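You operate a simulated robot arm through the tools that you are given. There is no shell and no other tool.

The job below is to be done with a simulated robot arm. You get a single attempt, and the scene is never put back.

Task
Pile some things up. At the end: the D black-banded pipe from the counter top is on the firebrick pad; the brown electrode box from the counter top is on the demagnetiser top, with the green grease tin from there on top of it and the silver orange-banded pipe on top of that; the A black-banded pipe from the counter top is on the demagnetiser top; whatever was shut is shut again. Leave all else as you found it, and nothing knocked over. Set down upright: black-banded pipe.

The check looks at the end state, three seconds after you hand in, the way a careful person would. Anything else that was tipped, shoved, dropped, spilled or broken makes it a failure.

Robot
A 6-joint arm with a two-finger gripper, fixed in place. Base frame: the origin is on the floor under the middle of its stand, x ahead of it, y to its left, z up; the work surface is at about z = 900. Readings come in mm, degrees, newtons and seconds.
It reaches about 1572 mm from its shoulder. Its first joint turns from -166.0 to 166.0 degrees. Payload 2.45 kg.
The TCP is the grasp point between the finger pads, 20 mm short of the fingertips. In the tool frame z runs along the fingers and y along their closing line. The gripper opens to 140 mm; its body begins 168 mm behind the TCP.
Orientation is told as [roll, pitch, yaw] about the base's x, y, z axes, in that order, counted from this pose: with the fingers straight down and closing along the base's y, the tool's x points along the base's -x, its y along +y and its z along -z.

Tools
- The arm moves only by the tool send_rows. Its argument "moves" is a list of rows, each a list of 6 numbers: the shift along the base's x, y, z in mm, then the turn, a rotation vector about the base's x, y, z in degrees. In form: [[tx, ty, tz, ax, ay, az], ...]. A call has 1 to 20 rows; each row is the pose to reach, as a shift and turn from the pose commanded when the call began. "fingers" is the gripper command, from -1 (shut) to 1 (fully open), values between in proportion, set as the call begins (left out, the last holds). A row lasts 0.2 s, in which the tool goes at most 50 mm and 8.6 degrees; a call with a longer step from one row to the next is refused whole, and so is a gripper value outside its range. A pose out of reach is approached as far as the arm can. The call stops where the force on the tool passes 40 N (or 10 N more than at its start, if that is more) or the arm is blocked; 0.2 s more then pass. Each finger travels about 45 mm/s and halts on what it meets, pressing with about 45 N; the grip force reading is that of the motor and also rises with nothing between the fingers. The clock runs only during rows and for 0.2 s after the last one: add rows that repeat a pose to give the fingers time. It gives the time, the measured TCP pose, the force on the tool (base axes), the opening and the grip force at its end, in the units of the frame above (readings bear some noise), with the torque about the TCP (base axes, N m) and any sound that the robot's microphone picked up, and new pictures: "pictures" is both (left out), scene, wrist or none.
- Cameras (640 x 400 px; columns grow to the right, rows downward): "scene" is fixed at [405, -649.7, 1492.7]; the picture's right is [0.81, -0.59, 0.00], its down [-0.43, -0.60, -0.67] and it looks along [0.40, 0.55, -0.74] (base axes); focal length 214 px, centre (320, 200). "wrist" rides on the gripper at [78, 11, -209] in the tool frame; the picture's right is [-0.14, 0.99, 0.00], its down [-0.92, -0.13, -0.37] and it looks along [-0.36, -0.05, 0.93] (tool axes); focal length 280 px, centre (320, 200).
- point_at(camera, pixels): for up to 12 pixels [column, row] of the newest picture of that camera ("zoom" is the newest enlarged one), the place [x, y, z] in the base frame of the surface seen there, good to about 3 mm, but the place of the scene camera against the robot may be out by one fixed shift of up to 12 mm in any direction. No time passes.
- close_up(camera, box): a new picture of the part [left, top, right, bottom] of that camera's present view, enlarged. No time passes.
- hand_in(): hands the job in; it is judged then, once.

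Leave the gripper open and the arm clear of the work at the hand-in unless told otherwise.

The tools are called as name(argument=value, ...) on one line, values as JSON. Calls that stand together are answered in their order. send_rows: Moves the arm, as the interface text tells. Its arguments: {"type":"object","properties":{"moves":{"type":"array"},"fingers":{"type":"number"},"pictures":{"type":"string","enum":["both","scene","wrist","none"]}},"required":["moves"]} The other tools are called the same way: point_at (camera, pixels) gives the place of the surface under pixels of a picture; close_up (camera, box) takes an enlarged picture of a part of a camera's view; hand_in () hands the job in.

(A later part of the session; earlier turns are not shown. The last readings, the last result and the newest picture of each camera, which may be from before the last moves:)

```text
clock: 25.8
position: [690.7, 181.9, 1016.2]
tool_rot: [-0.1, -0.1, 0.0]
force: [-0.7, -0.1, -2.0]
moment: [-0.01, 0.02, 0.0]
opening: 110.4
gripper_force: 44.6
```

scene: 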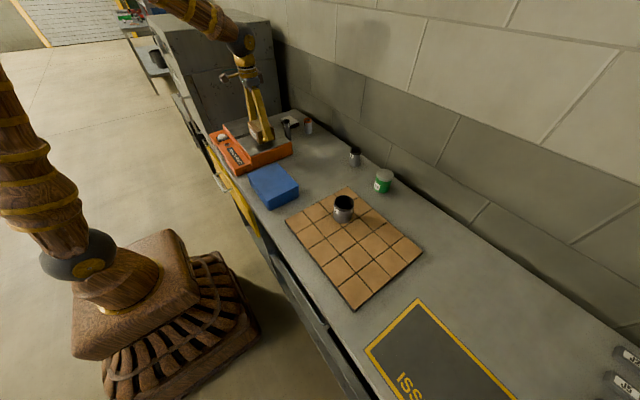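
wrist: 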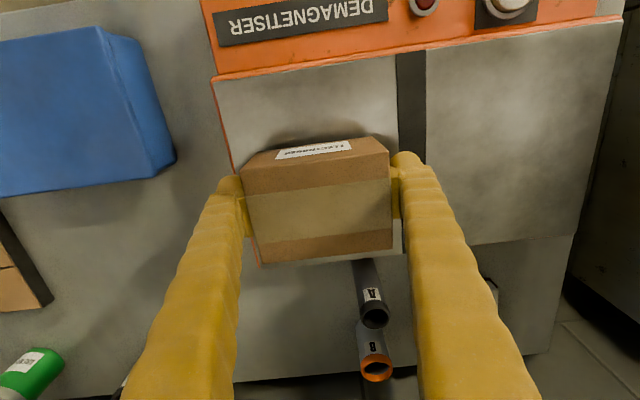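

Box hovering over the plate, ≈15 mm above. Lowering.

send_rows(moves=[[0, 0, -6, 0, 0, 0], [0, 0, -10, 0, 0, 0], [0, 0, -12, 0, 0, 0], [0, 0, -12, 0, 0, 0]], pictures="none")

```text
clock: 26.8
position: [690.5, 182.6, 1000.6]
tool_rot: [-0.1, 0.0, 0.0]
force: [0.0, 0.5, -2.3]
moment: [0.0, -0.03, -0.01]
opening: 110.5
gripper_force: 44.9
```

Still free. Next 1 mm.

send_rows(moves=[[0, 0, -0.6, 0, 0, 0], [0, 0, -1.2, 0, 0, 0], [0, 0, -1.2, 0, 0, 0]], pictures="none")

```text
clock: 27.6
position: [690.0, 183.5, 999.9]
tool_rot: [-0.1, -0.2, 0.0]
force: [0.7, -0.7, -1.6]
moment: [-0.02, -0.01, -0.01]
opening: 110.6
gripper_force: 44.3
```

send_rows(moves=[[0, 0, -0.5, 0, 0, 0], [0, 0, -1, 0, 0, 0], [0, 0, -1, 0, 0, 0]], pictures="wrist")

```text
clock: 28.4
position: [690.8, 183.6, 1000.3]
tool_rot: [-0.1, -0.2, 0.0]
force: [-1.8, -8.5, 18.1]
moment: [-0.02, 0.23, 0.04]
opening: 110.3
gripper_force: 44.7
```

wrist: 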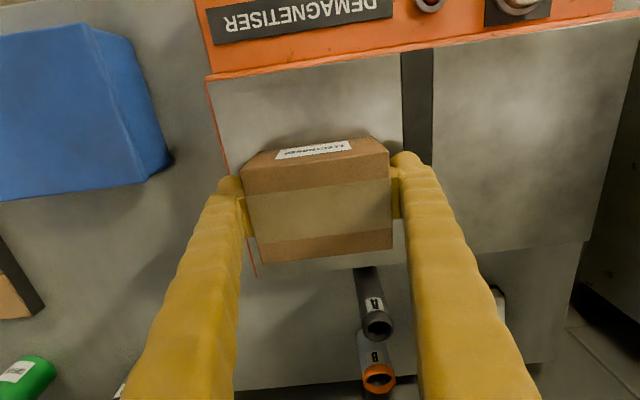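

Contact made (≈20 N). Ease off 0.5 mm, then open the fingers.

send_rows(moves=[[0, 0, 0.5, 0, 0, 0], [0, 0, 0.5, 0, 0, 0]], pictures="none")

send_rows(moves=[[0, 0, 0, 0, 0, 0], [0, 0, 0, 0, 0, 0], [0, 0, 0, 0, 0, 0], [0, 0, 0, 0, 0, 0]], fingers=1, pictures="both")

```text
clock: 29.0
position: [690.4, 182.9, 999.7]
tool_rot: [-0.1, -0.1, 0.0]
force: [4.1, -4.3, 10.3]
moment: [0.08, -0.22, -0.06]
opening: 110.4
gripper_force: 44.5
```

```text
clock: 30.0
position: [690.2, 184.5, 999.7]
tool_rot: [-0.1, -0.1, 0.0]
force: [-0.7, -0.5, 0.0]
moment: [0.01, 0.0, 0.01]
opening: 140.0
gripper_force: 0.0
```

scene: 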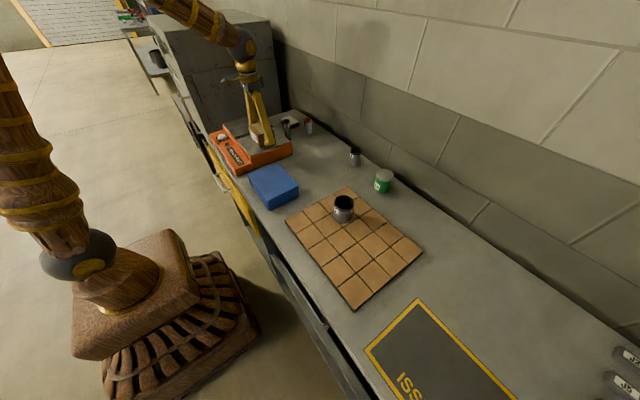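
wrist: 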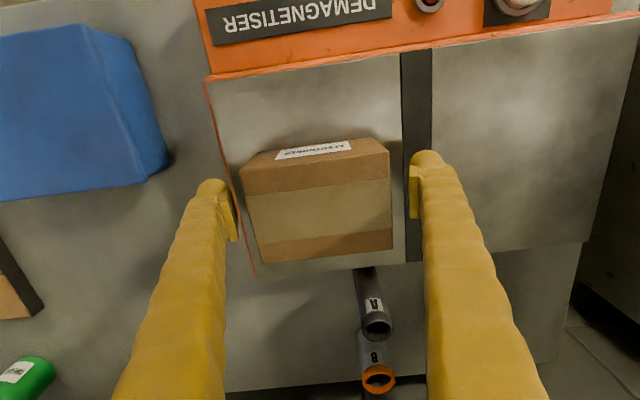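

Released cleanly. Raise straight up and check the box's place.

send_rows(moves=[[0, 0, 30, 0, 0, 0], [0, 0, 75, 0, 0, 0], [0, 0, 120, 0, 0, 0], [0, 0, 165, 0, 0, 0], [0, 0, 200, 0, 0, 0], [0, 0, 200, 0, 0, 0], [0, 0, 200, 0, 0, 0]], pictures="both")

close_up(camera="wrist", box=[240, 40, 440, 240])

```text
clock: 31.6
position: [692.5, 183.3, 1198.8]
tool_rot: [-0.1, 0.1, 0.1]
force: [0.4, 0.9, 0.0]
moment: [0.0, 0.0, 0.0]
opening: 140.2
gripper_force: 0.2
```

scene: 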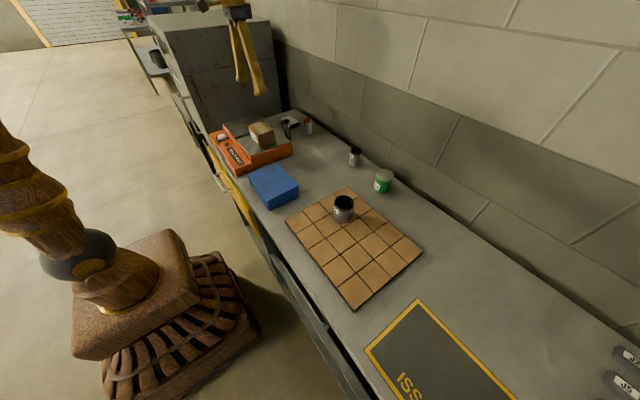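
wrist: 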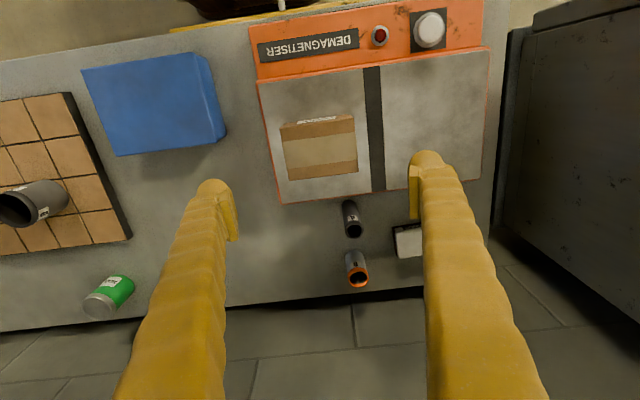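

```text
2.00 times, centred on (340, 140) of wrist
```

zoom: 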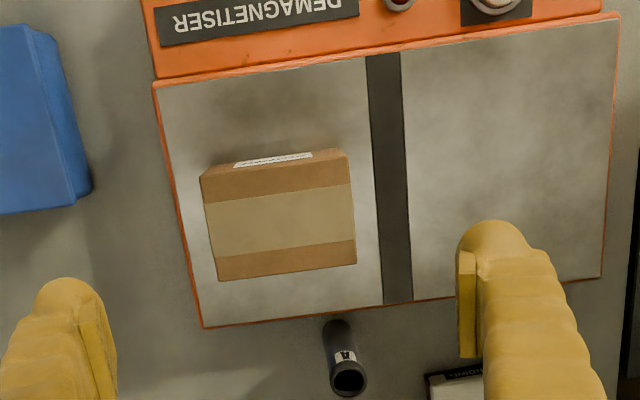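

Box sits well inside the near plate. Measuring its top.

point_at(camera="zoom", pixels=[[204, 179], [346, 160], [353, 262], [221, 279], [280, 220], [480, 170], [390, 200]])

```text
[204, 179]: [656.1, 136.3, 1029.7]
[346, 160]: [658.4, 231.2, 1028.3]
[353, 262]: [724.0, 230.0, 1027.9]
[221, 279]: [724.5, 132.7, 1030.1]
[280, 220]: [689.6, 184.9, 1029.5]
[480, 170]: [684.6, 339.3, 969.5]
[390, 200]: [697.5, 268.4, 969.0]
```

Box top centre ≈ (690.5, 182.6), z≈1029.5. Now travelling to above the tin at (952, −301) with fingers at 100 mm.

send_rows(moves=[[21, -40, 0, 0, 0, 0], [42, -80, 0, 0, 0, 0], [63, -120, 0, 0, 0, 0], [84, -160, 0, 0, 0, 0], [105, -200, 0, 0, 0, 0], [126, -240, 0, 0, 0, 0], [147, -280, 0, 0, 0, 0], [168, -320, 0, 0, 0, 0], [189, -360, 0, 0, 0, 0], [210, -400, 0, 0, 0, 0], [231, -440, -10, 0, 0, 0], [252, -475, -30, 0, 0, 0], [260, -484, -60, 0, 0, 0], [260, -484, -80, 0, 0, 0], [260, -484, -80, 0, 0, 0], [260, -484, -80, 0, 0, 0]], fingers=0.43, pictures="both")

close_up(camera="wrist", box=[260, 100, 380, 200])

```text
clock: 35.0
position: [947.6, -301.4, 1119.9]
tool_rot: [-0.2, -0.1, 0.1]
force: [0.3, -0.1, -0.3]
moment: [0.0, -0.02, 0.02]
opening: 100.2
gripper_force: 0.0
```

scene: 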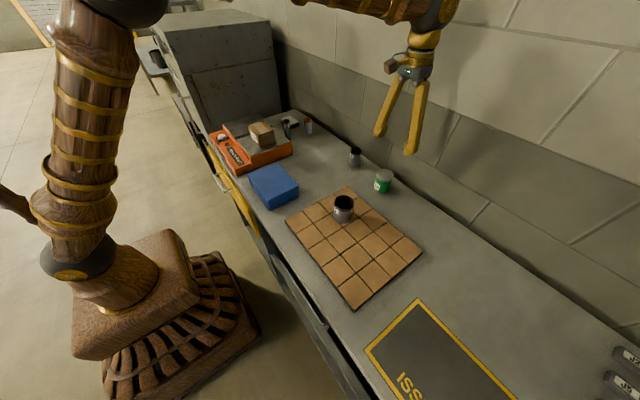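
wrist: 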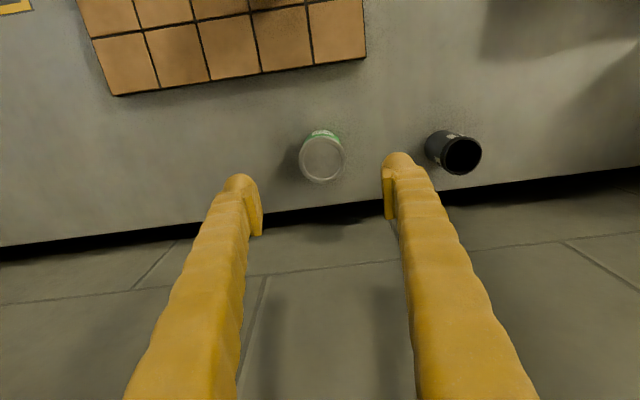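

```text
4.00 times, centred on (320, 150) of wrist
```

zoom: 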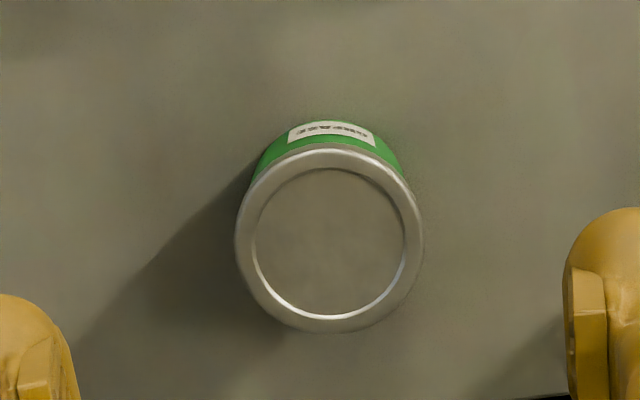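

Measuring the tin lid again from close by.

point_at(camera="zoom", pixels=[[240, 243], [420, 238], [328, 152], [332, 329], [266, 178], [394, 304], [266, 306], [394, 178], [330, 241], [258, 180]])

```text
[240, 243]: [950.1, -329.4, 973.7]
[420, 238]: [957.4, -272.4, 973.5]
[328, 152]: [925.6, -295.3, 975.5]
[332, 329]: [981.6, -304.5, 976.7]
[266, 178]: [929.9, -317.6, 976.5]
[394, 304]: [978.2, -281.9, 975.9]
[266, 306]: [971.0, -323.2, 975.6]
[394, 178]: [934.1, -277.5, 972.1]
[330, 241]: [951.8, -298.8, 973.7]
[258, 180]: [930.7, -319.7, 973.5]
```

Tin centre ≈ (953.4, −300). Descending to just above it.

send_rows(moves=[[1, 1, -40, 0, 0, 0], [2, 1, -80, 0, 0, 0], [2, 1, -110, 0, 0, 0], [2, 1, -110, 0, 0, 0], [2, 1, -110, 0, 0, 0]], pictures="both")

```text
clock: 36.2
position: [952.2, -301.2, 1009.2]
tool_rot: [-0.1, 0.0, 0.0]
force: [-1.1, -1.1, 0.0]
moment: [0.0, 0.04, 0.04]
opening: 100.2
gripper_force: 0.0
```

scene: 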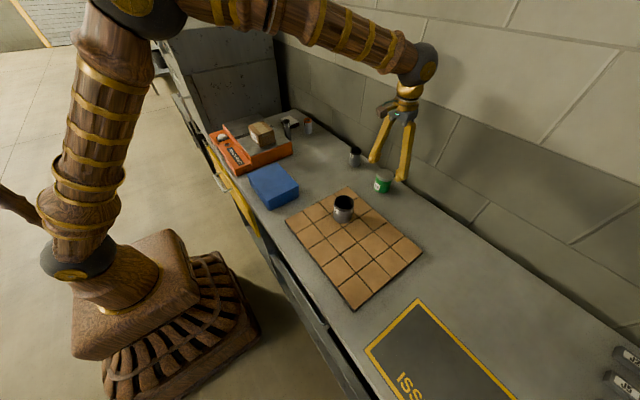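
wrist: 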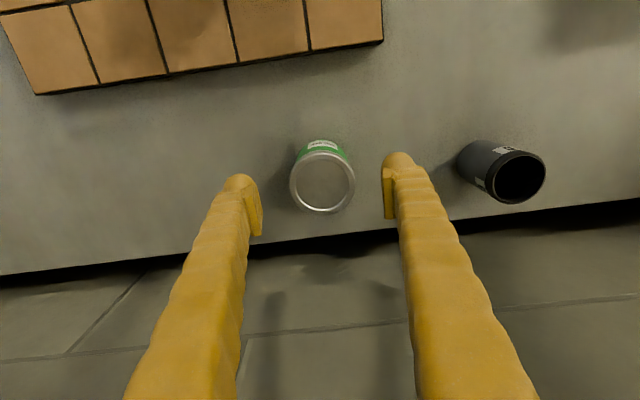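

Aligned. Descend to z≈940 and then close.

send_rows(moves=[[1, 1, -25, 0, 0, 0], [1, 1, -50, 0, 0, 0], [1, 1, -69, 0, 0, 0], [1, 1, -69, 0, 0, 0]], pictures="wrist")

send_rows(moves=[[0, 0, 0, 0, 0, 0], [0, 0, 0, 0, 0, 0], [0, 0, 0, 0, 0, 0], [0, 0, 0, 0, 0, 0], [0, 0, 0, 0, 0, 0]], fingers=-1, pictures="wrist")

```text
clock: 37.2
position: [951.2, -298.4, 941.4]
tool_rot: [-0.2, 0.0, -0.1]
force: [0.0, -1.4, -0.2]
moment: [0.0, -0.07, 0.01]
opening: 100.2
gripper_force: 0.1
```

wrist: 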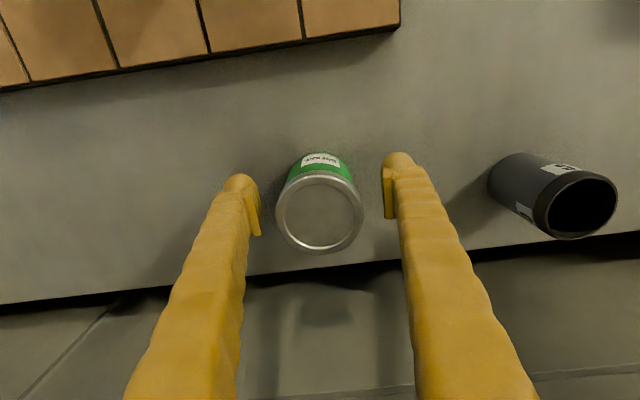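

```text
clock: 38.4
position: [952.2, -299.9, 942.2]
tool_rot: [-0.1, -0.2, 0.0]
force: [-0.7, -0.5, -0.4]
moment: [0.01, -0.04, 0.02]
opening: 63.1
gripper_force: 45.1
```

wrist: 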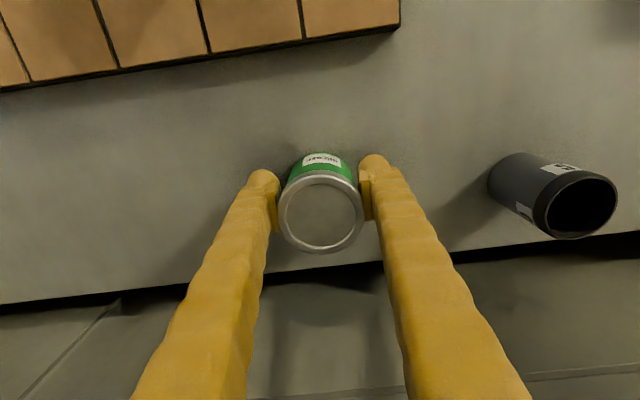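

Tin gripped, well centred. Lifting and checking load, then carry high to above the box.

send_rows(moves=[[0, 0, 6, 0, 0, 0], [0, 0, 20, 0, 0, 0], [0, 0, 50, 0, 0, 0], [0, 0, 50, 0, 0, 0]], pictures="wrist")

```text
clock: 39.4
position: [952.9, -297.7, 990.4]
tool_rot: [-0.1, -0.3, 0.0]
force: [0.2, -0.5, -1.6]
moment: [0.02, -0.02, 0.03]
opening: 63.4
gripper_force: 44.9
```

wrist: 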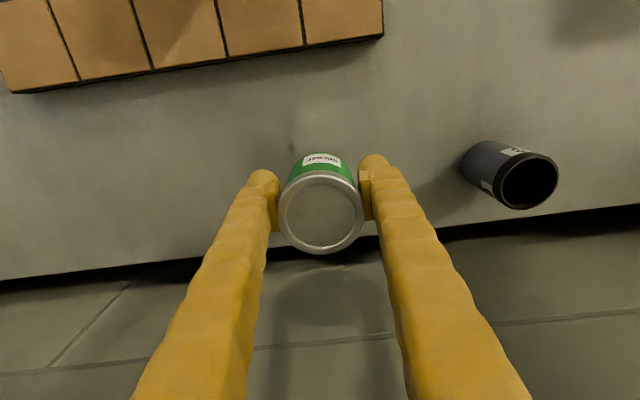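

Tin is held. Raise to z≈1130 and carry to (690.5, 182.6).

send_rows(moves=[[0, 0, 45, 0, 0, 0], [0, 0, 90, 0, 0, 0], [0, 0, 130, 0, 0, 0], [-21, 40, 140, 0, 0, 0], [-42, 80, 140, 0, 0, 0], [-63, 120, 140, 0, 0, 0], [-84, 160, 140, 0, 0, 0], [-105, 200, 140, 0, 0, 0], [-126, 240, 140, 0, 0, 0], [-147, 280, 140, 0, 0, 0], [-168, 320, 140, 0, 0, 0], [-189, 360, 140, 0, 0, 0], [-210, 400, 140, 0, 0, 0], [-235, 440, 140, 0, 0, 0], [-255, 470, 140, 0, 0, 0], [-262, 482, 140, 0, 0, 0], [-262, 482, 140, 0, 0, 0], [-262, 482, 140, 0, 0, 0]], pictures="both")

```text
clock: 43.2
position: [692.9, 184.9, 1129.6]
tool_rot: [-0.1, -0.1, 0.0]
force: [0.2, -0.6, -3.1]
moment: [0.02, 0.0, 0.0]
opening: 63.2
gripper_force: 44.8
```

scene: 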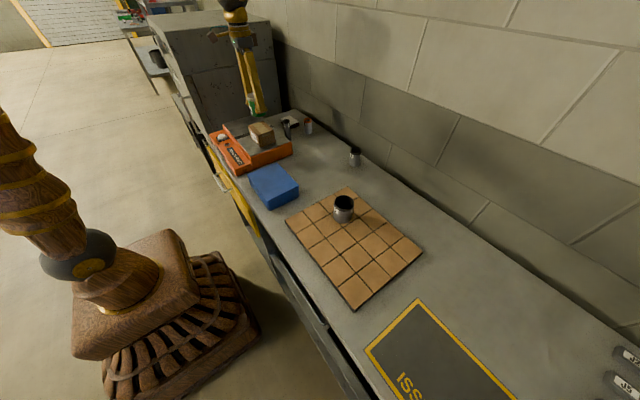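
wrist: 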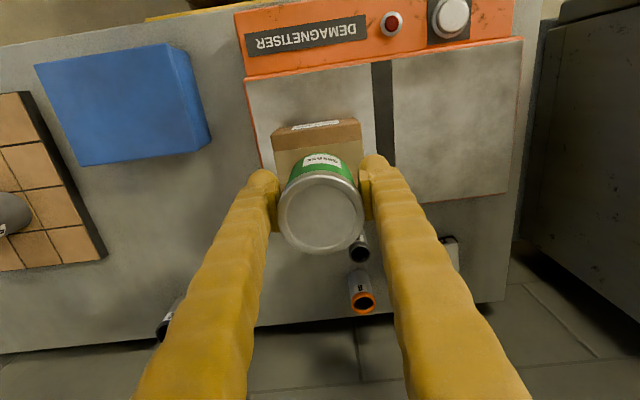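

Above the box. Lower to about 12 mm over the box top and check.

send_rows(moves=[[-1, -1, -20, 0, 0, 0], [-1, -1, -40, 0, 0, 0], [-1, -1, -48, 0, 0, 0], [-1, -1, -48, 0, 0, 0], [-1, -1, -48, 0, 0, 0]], pictures="both")

close_up(camera="scene", box=[225, 80, 305, 160])

```text
clock: 44.4
position: [690.7, 182.3, 1083.8]
tool_rot: [-0.2, -0.1, 0.1]
force: [0.9, 0.2, -2.4]
moment: [0.0, 0.07, -0.02]
opening: 63.2
gripper_force: 44.9
```

scene: 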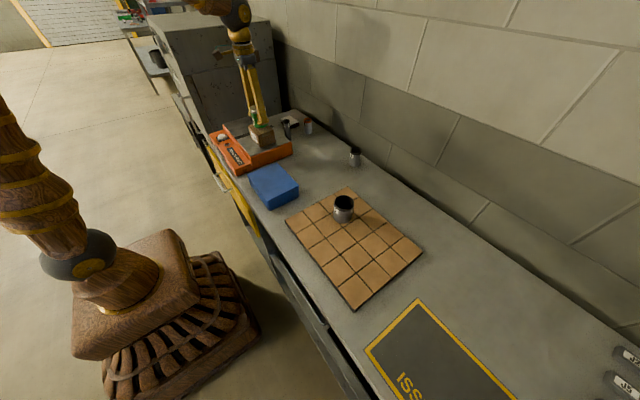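
wrist: 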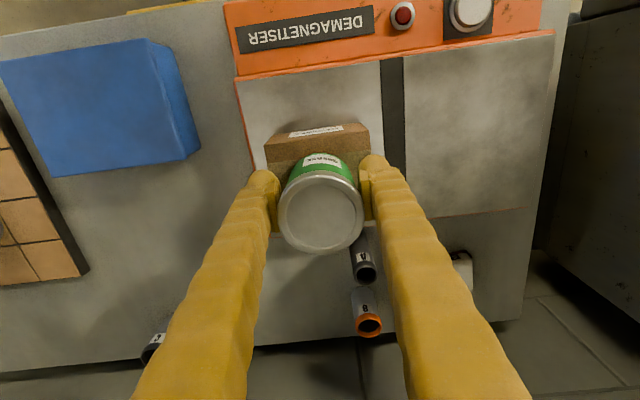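

```text
5.00 times, centred on (265, 120) of scene
```

zoom: 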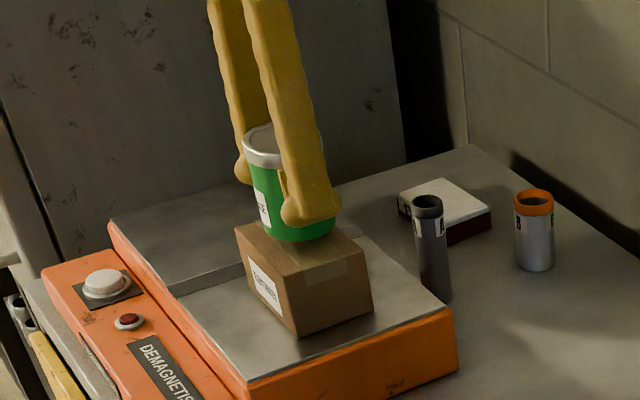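

Tin is centred over the box. Lower by 10 mm, then by 1 mm steps.

send_rows(moves=[[0, 0, -5, 0, 0, 0], [0, 0, -9, 0, 0, 0], [0, 0, -10.5, 0, 0, 0], [0, 0, -10.5, 0, 0, 0]], pictures="none")

send_rows(moves=[[0, 0, -0.5, 0, 0, 0], [0, 0, -1, 0, 0, 0], [0, 0, -1, 0, 0, 0]], pictures="none")

```text
clock: 45.4
position: [691.2, 182.8, 1072.8]
tool_rot: [-0.1, -0.1, -0.1]
force: [0.0, -0.1, -3.6]
moment: [0.0, 0.02, 0.0]
opening: 63.0
gripper_force: 44.9
```

```text
clock: 46.2
position: [691.4, 182.8, 1070.8]
tool_rot: [-0.1, -0.2, -0.1]
force: [0.7, -0.5, -2.4]
moment: [0.0, 0.04, -0.01]
opening: 63.4
gripper_force: 45.4
```

Still free at 1070.8. One more mm.

send_rows(moves=[[0, 0, -0.5, 0, 0, 0], [0, 0, -1, 0, 0, 0], [0, 0, -1, 0, 0, 0]], pictures="none")

```text
clock: 47.0
position: [691.3, 182.4, 1071.5]
tool_rot: [-0.1, -0.1, -0.1]
force: [2.8, 1.4, 6.4]
moment: [0.03, -0.03, 0.01]
opening: 63.2
gripper_force: 45.1
```

Light contact (≈9 N). Releasing.

send_rows(moves=[[0, 0, 0, 0, 0, 0], [0, 0, 0, 0, 0, 0], [0, 0, 0, 0, 0, 0], [0, 0, 0, 0, 0, 0]], fingers=0.5, pictures="both")

close_up(camera="scene", box=[225, 80, 305, 160])

```text
clock: 48.0
position: [691.0, 182.8, 1071.6]
tool_rot: [-0.1, -0.1, 0.0]
force: [-0.5, -0.7, 0.4]
moment: [-0.01, 0.04, -0.01]
opening: 105.2
gripper_force: 0.1
```

scene: 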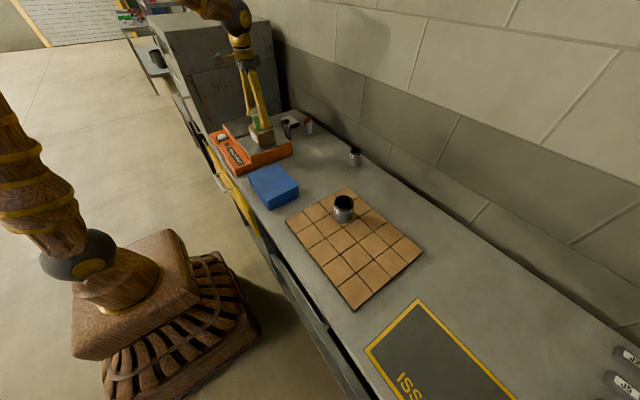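
wrist: 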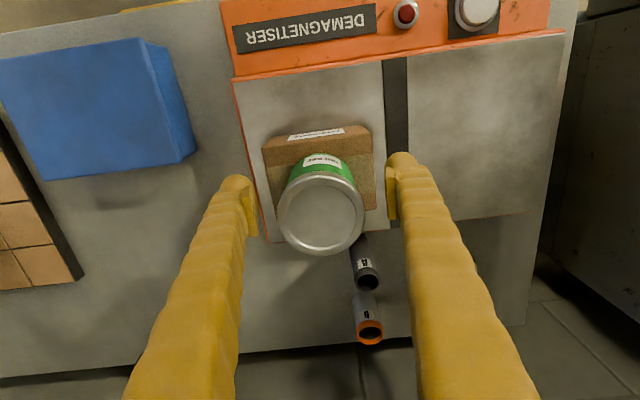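

```text
5.00 times, centred on (265, 120) of scene
```

zoom: 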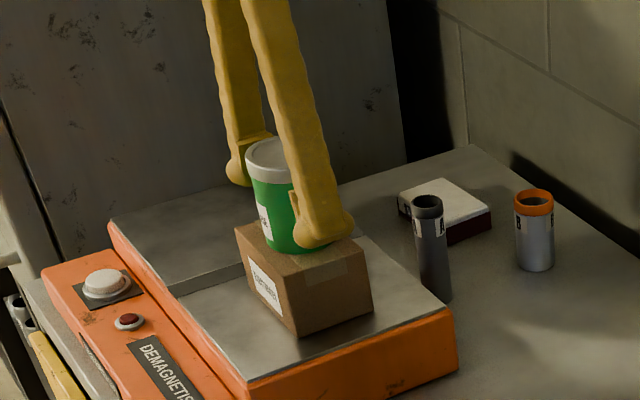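

Tin stands on the box. Raise straight up well clear.

send_rows(moves=[[0, 0, 25, 0, 0, 0], [0, 0, 65, 0, 0, 0], [0, 0, 110, 0, 0, 0], [0, 0, 155, 0, 0, 0], [0, 0, 190, 0, 0, 0], [0, 0, 190, 0, 0, 0], [0, 0, 190, 0, 0, 0]], pictures="wrist")

close_up(camera="wrist", box=[260, 90, 400, 200])

close_up(camera="wrist", box=[310, 180, 410, 290])

```text
clock: 49.6
position: [692.6, 181.3, 1258.6]
tool_rot: [-0.1, -0.1, 0.1]
force: [-0.6, -0.5, -0.5]
moment: [0.03, 0.01, 0.01]
opening: 104.9
gripper_force: 0.0
```

wrist: 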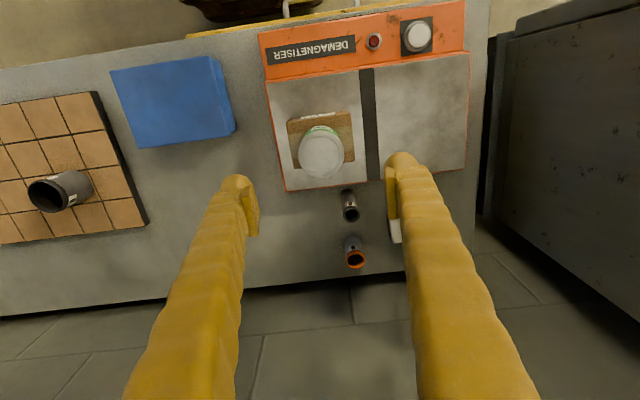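

```text
3.64 times, centred on (330, 145) of wrist
```

zoom: 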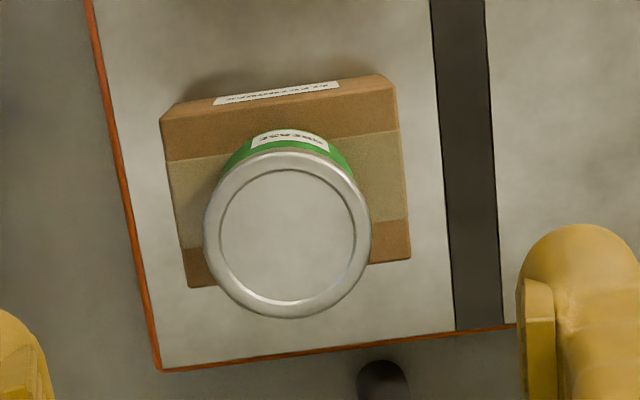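

```text
3.64 times, centred on (360, 235) of wrist
```

zoom: 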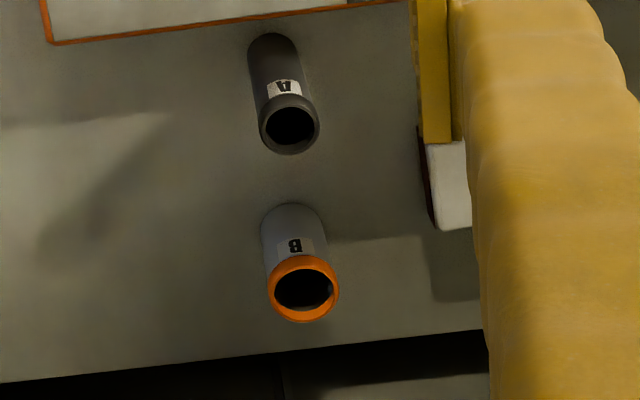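

Measuring the tin lid on the wrist picture and the B and A rims on the zoom.

point_at(camera="wrist", pixels=[[299.5, 154.9], [342.6, 153.8], [320.9, 133], [321.2, 175.7], [321, 154]])

point_at(camera="zoom", pixels=[[271, 292], [335, 288], [302, 260], [304, 319], [262, 130], [316, 126], [288, 98], [290, 150], [268, 240]])

```text
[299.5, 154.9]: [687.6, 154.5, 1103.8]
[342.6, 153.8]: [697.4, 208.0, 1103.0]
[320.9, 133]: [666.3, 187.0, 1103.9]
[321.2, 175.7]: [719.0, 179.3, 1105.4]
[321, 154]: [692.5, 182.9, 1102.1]
```

```text
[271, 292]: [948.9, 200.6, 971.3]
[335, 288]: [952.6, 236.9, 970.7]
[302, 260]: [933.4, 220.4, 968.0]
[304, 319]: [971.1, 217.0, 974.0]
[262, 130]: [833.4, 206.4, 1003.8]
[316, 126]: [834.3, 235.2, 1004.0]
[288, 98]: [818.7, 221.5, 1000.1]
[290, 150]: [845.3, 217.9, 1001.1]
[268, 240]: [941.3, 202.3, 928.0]
```

Tin lid centre ≈ (692.6, 182.2), top z≈1104. Next I do pipe A. Check the cabinet's position near the demagnetiser's far end first.

point_at(camera="wrist", pixels=[[492, 60], [487, 150], [484, 210], [520, 40], [560, 60], [530, 120], [600, 200], [620, 60], [470, 10], [467, 165]])

point_at(camera="scene", pixels=[[270, 20], [275, 60], [280, 105], [230, 60], [195, 110], [160, 20], [200, 40]])

```text
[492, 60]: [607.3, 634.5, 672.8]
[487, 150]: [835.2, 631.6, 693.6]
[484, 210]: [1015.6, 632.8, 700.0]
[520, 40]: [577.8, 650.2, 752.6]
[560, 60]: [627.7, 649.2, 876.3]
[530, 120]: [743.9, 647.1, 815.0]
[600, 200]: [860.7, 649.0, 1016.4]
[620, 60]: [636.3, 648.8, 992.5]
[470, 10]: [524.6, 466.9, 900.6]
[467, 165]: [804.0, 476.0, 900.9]
```

```text
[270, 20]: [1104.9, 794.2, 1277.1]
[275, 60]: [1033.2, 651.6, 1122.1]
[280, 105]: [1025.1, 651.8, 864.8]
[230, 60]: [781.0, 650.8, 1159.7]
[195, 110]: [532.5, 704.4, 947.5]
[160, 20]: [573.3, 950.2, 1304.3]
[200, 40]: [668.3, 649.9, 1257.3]
```

Cabinet is at y≥649, plenty of room. Moving above pipe A with fingers at ≈66 mm.

send_rows(moves=[[35, 10, 0, 0, 0, 0], [75, 20, -10, 0, 0, 0], [115, 30, -30, 0, 0, 0], [141, 37, -60, 0, 0, 0], [141, 37, -95, 0, 0, 0], [141, 37, -110, 0, 0, 0], [141, 37, -110, 0, 0, 0], [141, 37, -110, 0, 0, 0]], fingers=-0.05, pictures="both")

close_up(camera="wrist", box=[260, 100, 380, 200])

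```text
clock: 51.4
position: [831.4, 220.0, 1148.6]
tool_rot: [-0.1, 0.0, 0.0]
force: [0.8, -0.5, 0.8]
moment: [-0.01, 0.0, 0.01]
opening: 66.4
gripper_force: 0.0
```

scene: 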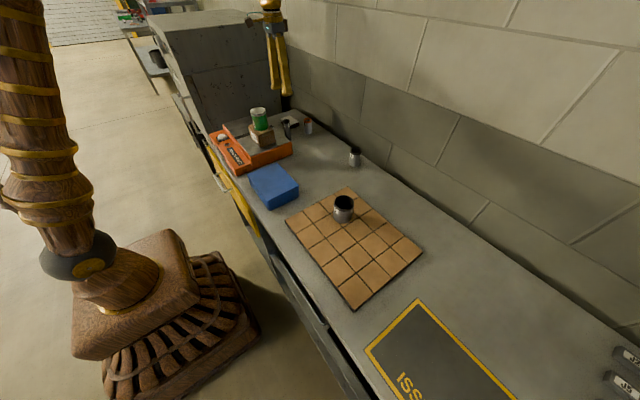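
wrist: 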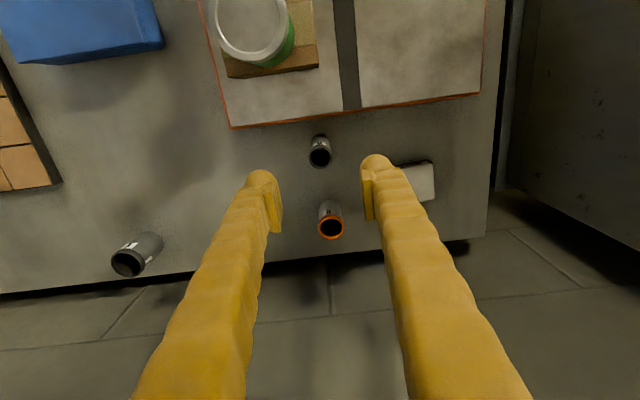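

```text
4.00 times, centred on (320, 150) of wrist
```

zoom: 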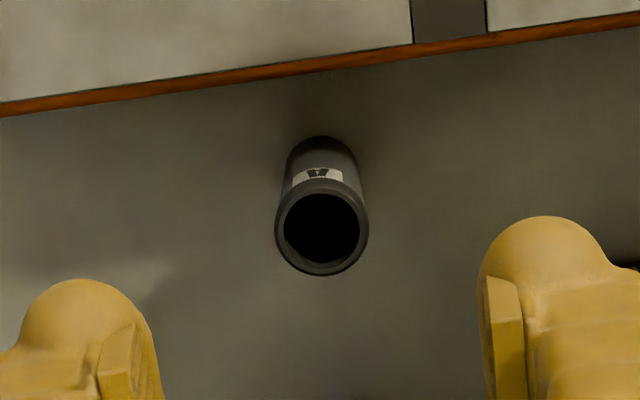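

point_at(camera="zoom", pixels=[[280, 230], [364, 226], [321, 185], [323, 271], [290, 198], [354, 258], [290, 258], [354, 198], [290, 160], [352, 160]])

```text
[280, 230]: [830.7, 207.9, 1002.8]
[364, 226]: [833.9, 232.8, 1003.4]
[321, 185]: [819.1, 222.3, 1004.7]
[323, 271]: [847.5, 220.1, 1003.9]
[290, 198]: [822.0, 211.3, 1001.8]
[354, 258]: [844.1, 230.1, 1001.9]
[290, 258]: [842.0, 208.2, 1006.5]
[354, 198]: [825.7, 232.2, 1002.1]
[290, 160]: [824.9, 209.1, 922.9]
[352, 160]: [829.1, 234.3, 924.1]
```

A centre ≈ (833.2, 220.6). Descend to just above its rim.

send_rows(moves=[[0, 0.5, -40, 0, 0, 0], [0.5, 0.5, -80, 0, 0, 0], [0.5, 0.5, -108, 0, 0, 0], [0.5, 0.5, -108, 0, 0, 0], [0.5, 0.5, -108, 0, 0, 0]], pictures="both")

```text
clock: 52.6
position: [832.5, 220.2, 1041.6]
tool_rot: [-0.1, -0.1, 0.0]
force: [-0.6, -0.3, -0.2]
moment: [-0.01, 0.0, 0.02]
opening: 66.6
gripper_force: 0.1
```

scene: 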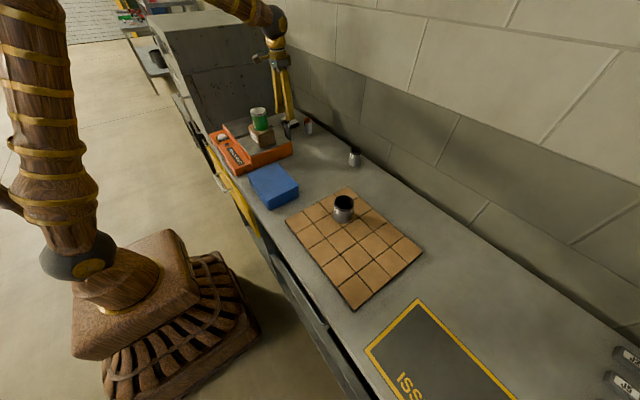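
wrist: 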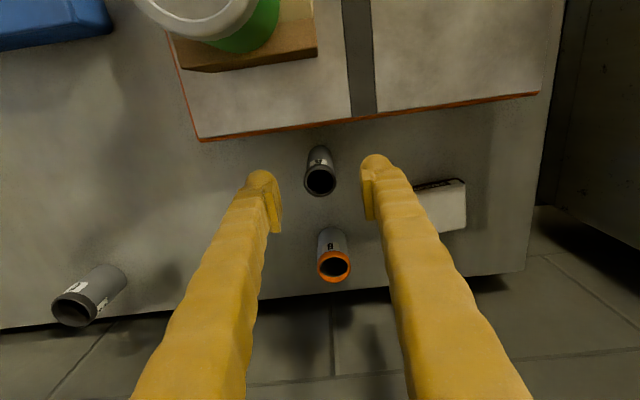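

Aligned between the fingers. Descend to z≈955.

send_rows(moves=[[0.5, 0, -25, 0, 0, 0], [0.5, 0, -50, 0, 0, 0], [0.5, 0, -75, 0, 0, 0], [0.5, 0, -86, 0, 0, 0], [0.5, 0, -86, 0, 0, 0]], pictures="both")

```text
clock: 53.8
position: [831.8, 217.6, 955.5]
tool_rot: [-0.1, 0.0, 0.0]
force: [-1.2, 0.0, -1.1]
moment: [-0.02, 0.02, -0.03]
opening: 66.6
gripper_force: 0.1
```

scene: 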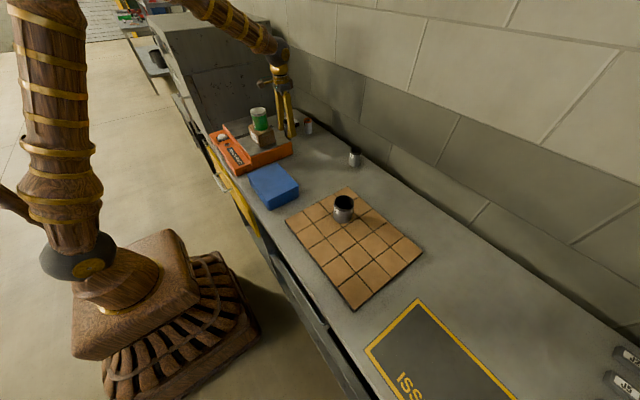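
wrist: 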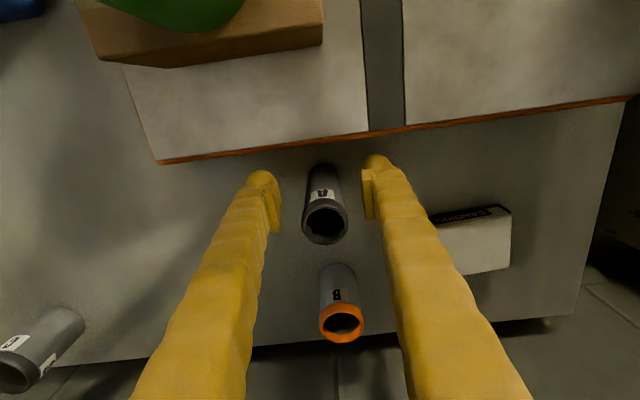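

The pipe is about 3 mm to +y of the finger centre (reading y=217.6 vs 220.6). Shift +2.8 mm in y before closing.

send_rows(moves=[[0.5, 1.5, 0, 0, 0, 0], [0.5, 2.5, 0, 0, 0, 0], [0.5, 2.5, 0, 0, 0, 0]], pictures="wrist")

close_up(camera="wrist", box=[240, 140, 400, 260])

```text
clock: 54.6
position: [832.9, 220.7, 955.9]
tool_rot: [0.0, 0.0, 0.0]
force: [-0.2, 0.5, 0.0]
moment: [0.02, -0.02, -0.02]
opening: 66.3
gripper_force: 0.0
```

wrist: 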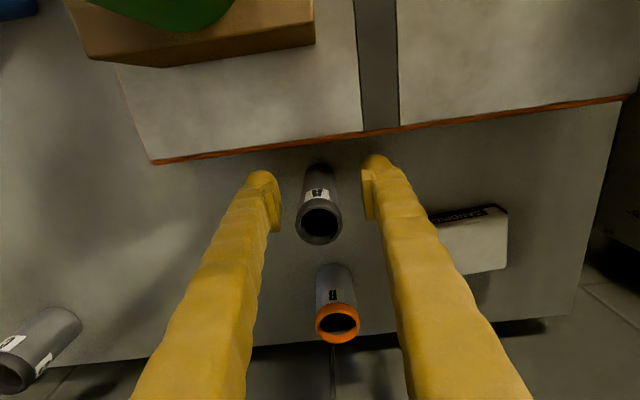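

```text
3.33 times, centred on (320, 200) of wrist
```

zoom: 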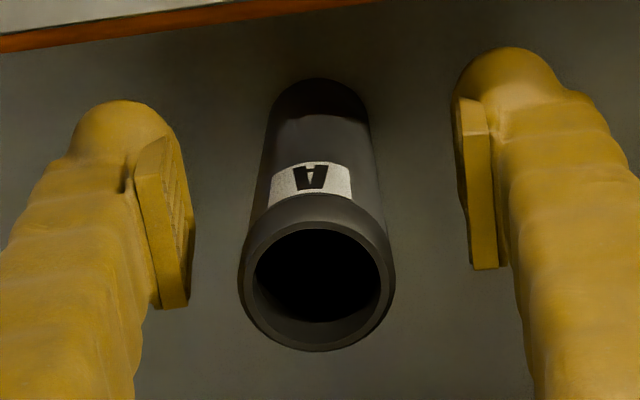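

Now centred. Closing on A.

send_rows(moves=[[0, 0, 0, 0, 0, 0], [0, 0, 0, 0, 0, 0], [0, 0, 0, 0, 0, 0], [0, 0, 0, 0, 0, 0], [0, 0, 0, 0, 0, 0]], fingers=-1, pictures="wrist")

send_rows(moves=[[0, 0, 5, 0, 0, 0], [0, 0, 15, 0, 0, 0], [0, 0, 30, 0, 0, 0], [0, 0, 30, 0, 0, 0]], pictures="both")

```text
clock: 55.8
position: [832.3, 220.6, 955.2]
tool_rot: [-0.1, -0.1, 0.1]
force: [-0.1, -0.2, -0.4]
moment: [0.01, 0.03, -0.02]
opening: 28.5
gripper_force: 44.8
```

wrist: 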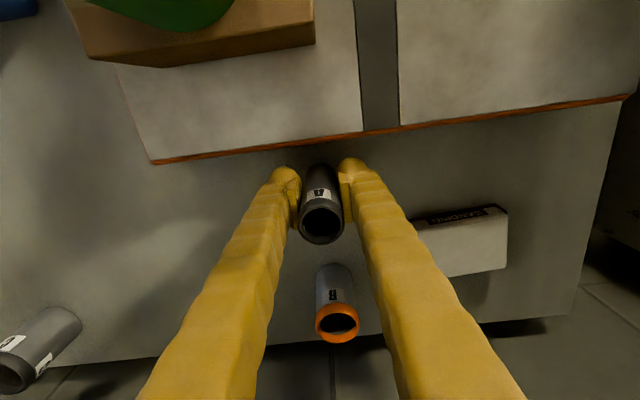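

```text
clock: 56.8
position: [833.1, 222.5, 985.9]
tool_rot: [-0.1, 0.0, 0.0]
force: [-0.8, 0.2, -1.0]
moment: [0.02, -0.02, -0.03]
opening: 28.5
gripper_force: 45.4
```

scene: 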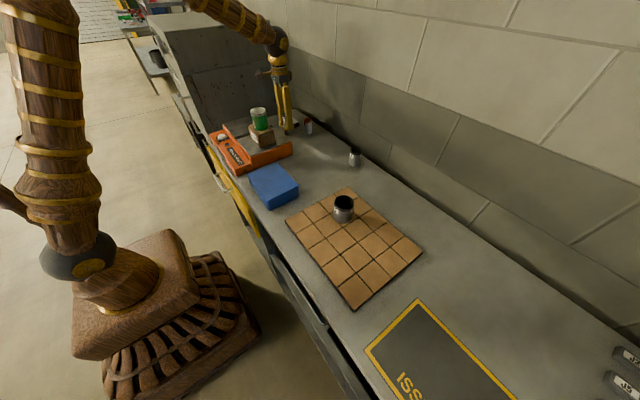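
wrist: 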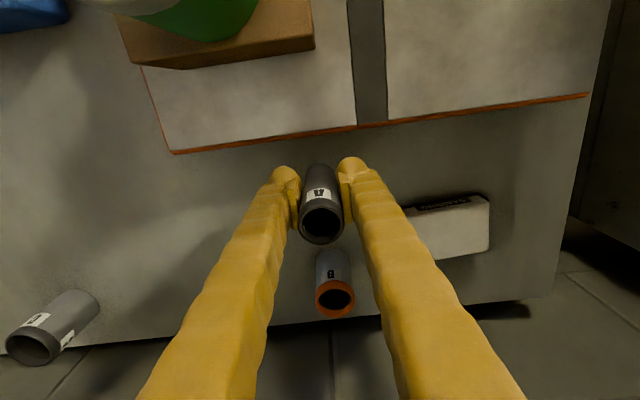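

A is held. Raise it, go to y≈350 first, then back to x≈690 over the far plate.

send_rows(moves=[[0, 0, 40, 0, 0, 0], [0, 0, 80, 0, 0, 0], [0, 40, 80, 0, 0, 0], [0, 85, 80, 0, 0, 0], [-20, 125, 80, 0, 0, 0], [-60, 129, 80, 0, 0, 0], [-100, 129, 80, 0, 0, 0], [-143, 129, 80, 0, 0, 0], [-143, 129, 60, 0, 0, 0], [-143, 129, 55, 0, 0, 0], [-143, 129, 55, 0, 0, 0]], pictures="both")

close_up(camera="scene", box=[215, 70, 315, 170])

```text
clock: 59.2
position: [689.9, 351.5, 1042.1]
tool_rot: [-0.1, -0.2, 0.0]
force: [0.0, -0.9, -1.5]
moment: [-0.02, 0.03, 0.0]
opening: 28.1
gripper_force: 44.6
```

scene: 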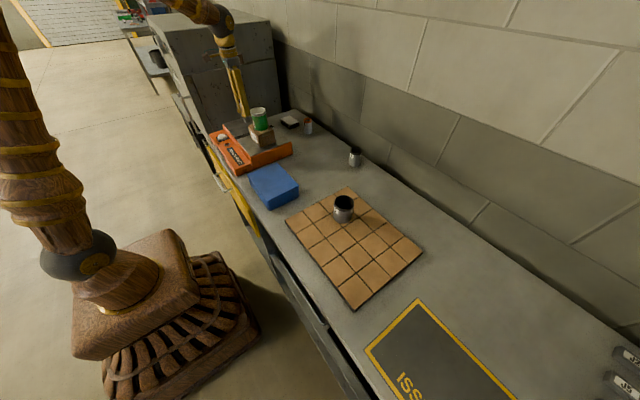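
wrist: 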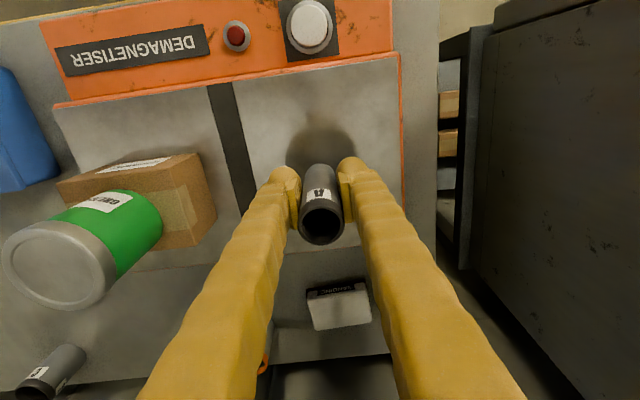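

```text
4.00 times, centred on (265, 120) of scene
```

zoom: 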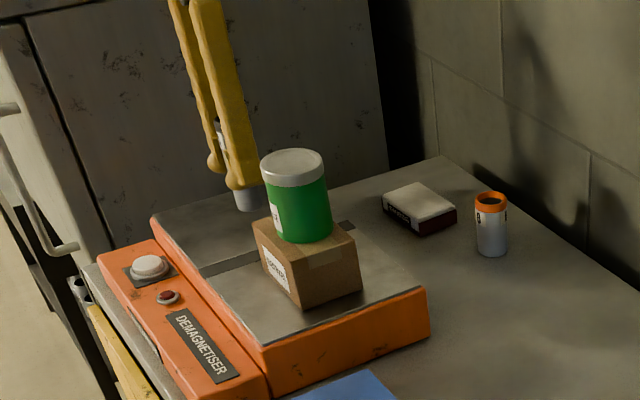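

A over the far plate. Lower toward contact (expected z≈1026).

send_rows(moves=[[0, 0, -6, 0, 0, 0], [0, 0, -11, 0, 0, 0], [0, 0, -13.5, 0, 0, 0], [0, 0, -13.5, 0, 0, 0]], pictures="none")

send_rows(moves=[[0, 0, -0.5, 0, 0, 0], [0, 0, -1, 0, 0, 0], [0, 0, -1, 0, 0, 0]], pictures="none")

```text
clock: 60.2
position: [690.2, 350.2, 1028.1]
tool_rot: [0.0, -0.1, 0.0]
force: [0.0, 0.3, -1.0]
moment: [0.01, 0.01, -0.03]
opening: 28.4
gripper_force: 44.6
```

```text
clock: 61.0
position: [689.6, 351.5, 1026.1]
tool_rot: [-0.1, -0.1, -0.1]
force: [0.6, 0.1, -2.1]
moment: [-0.02, -0.01, -0.03]
opening: 28.4
gripper_force: 44.7
```

Still free. Continue 1 mm.

send_rows(moves=[[0, 0, -0.5, 0, 0, 0], [0, 0, -1, 0, 0, 0], [0, 0, -1, 0, 0, 0]], pictures="none")

```text
clock: 61.8
position: [688.4, 351.1, 1025.8]
tool_rot: [0.0, 0.0, 0.1]
force: [0.1, -0.6, -1.3]
moment: [0.01, 0.0, 0.02]
opening: 28.3
gripper_force: 45.0
```

send_rows(moves=[[0, 0, -0.5, 0, 0, 0], [0, 0, -1, 0, 0, 0], [0, 0, -1, 0, 0, 0]], pictures="none")

```text
clock: 62.6
position: [689.3, 350.6, 1025.5]
tool_rot: [0.0, -0.1, 0.0]
force: [-9.5, 1.1, 28.5]
moment: [0.0, 0.42, 0.04]
opening: 28.3
gripper_force: 45.2
```

Contact (≈29 N). Ease off 0.7 mm.

send_rows(moves=[[0, 0, 0.6, 0, 0, 0], [0, 0, 0.6, 0, 0, 0]], pictures="none")

```text
clock: 63.2
position: [690.7, 350.5, 1024.7]
tool_rot: [-0.2, -0.1, 0.0]
force: [-7.2, 1.6, 30.3]
moment: [0.04, 0.17, 0.0]
opening: 28.4
gripper_force: 44.9
```

send_rows(moves=[[0, 0, 0.6, 0, 0, 0], [0, 0, 0.6, 0, 0, 0]], pictures="none")

```text
clock: 63.8
position: [689.4, 350.3, 1024.5]
tool_rot: [-0.2, -0.2, 0.0]
force: [4.7, 1.7, 14.3]
moment: [0.15, -0.49, 0.07]
opening: 28.2
gripper_force: 44.7
```

send_rows(moves=[[0, 0, 0.3, 0, 0, 0], [0, 0, 0.3, 0, 0, 0]], pictures="wrist")

close_up(camera="wrist", box=[240, 140, 400, 260])

```text
clock: 64.4
position: [689.7, 350.0, 1025.4]
tool_rot: [-0.1, 0.0, -0.1]
force: [1.2, 2.2, 2.9]
moment: [0.03, -0.13, 0.04]
opening: 28.3
gripper_force: 45.3
```

wrist: 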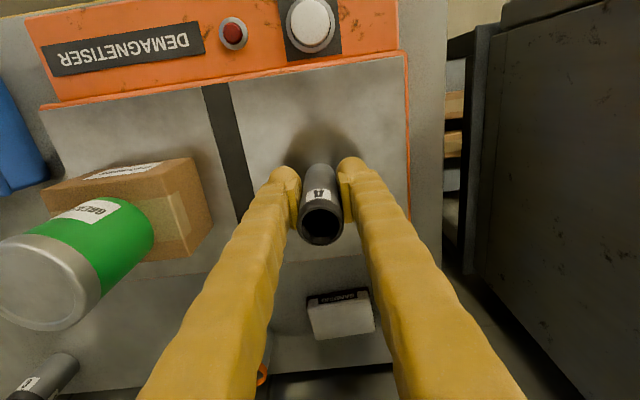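

```text
3.33 times, centred on (320, 200) of wrist
```

zoom: 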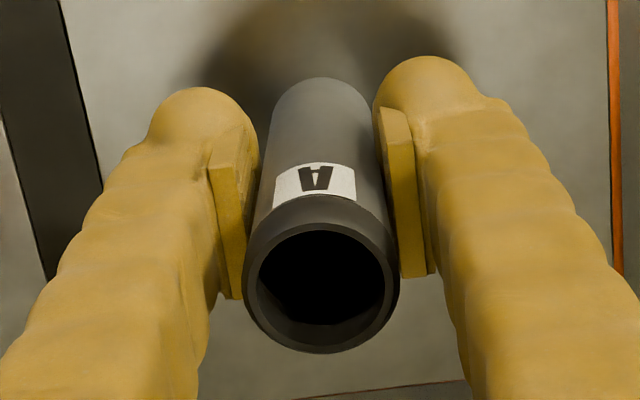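

Light contact now. Opening to ~66 mm.

send_rows(moves=[[0, 0, 0, 0, 0, 0], [0, 0, 0, 0, 0, 0], [0, 0, 0, 0, 0, 0], [0, 0, 0, 0, 0, 0]], fingers=-0.05, pictures="both")

close_up(camera="scene", box=[215, 70, 315, 170])

```text
clock: 65.4
position: [691.1, 350.3, 1025.8]
tool_rot: [-0.1, -0.1, 0.1]
force: [-0.1, -0.5, 1.1]
moment: [0.0, -0.03, -0.01]
opening: 66.5
gripper_force: 0.1
```

scene: 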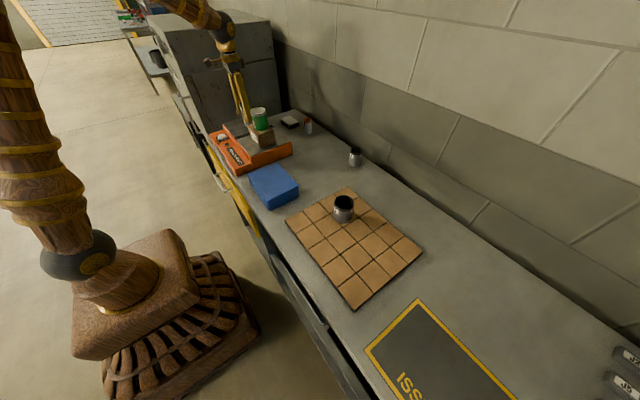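
wrist: 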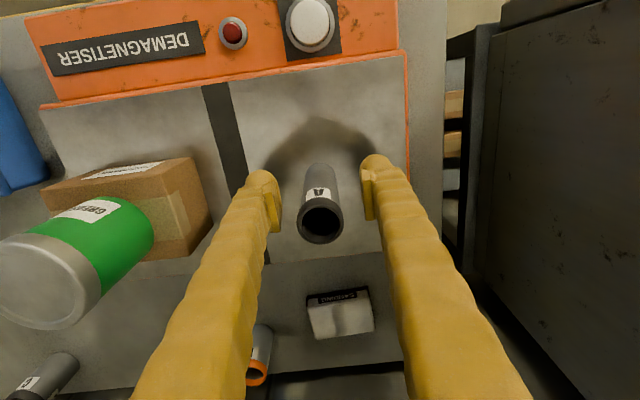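

```text
4.00 times, centred on (265, 120) of scene
```

zoom: 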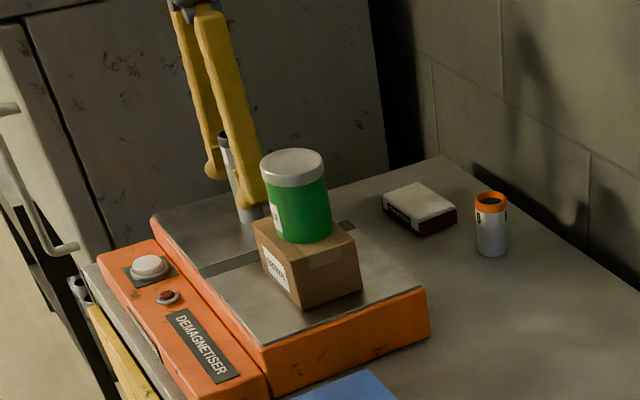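

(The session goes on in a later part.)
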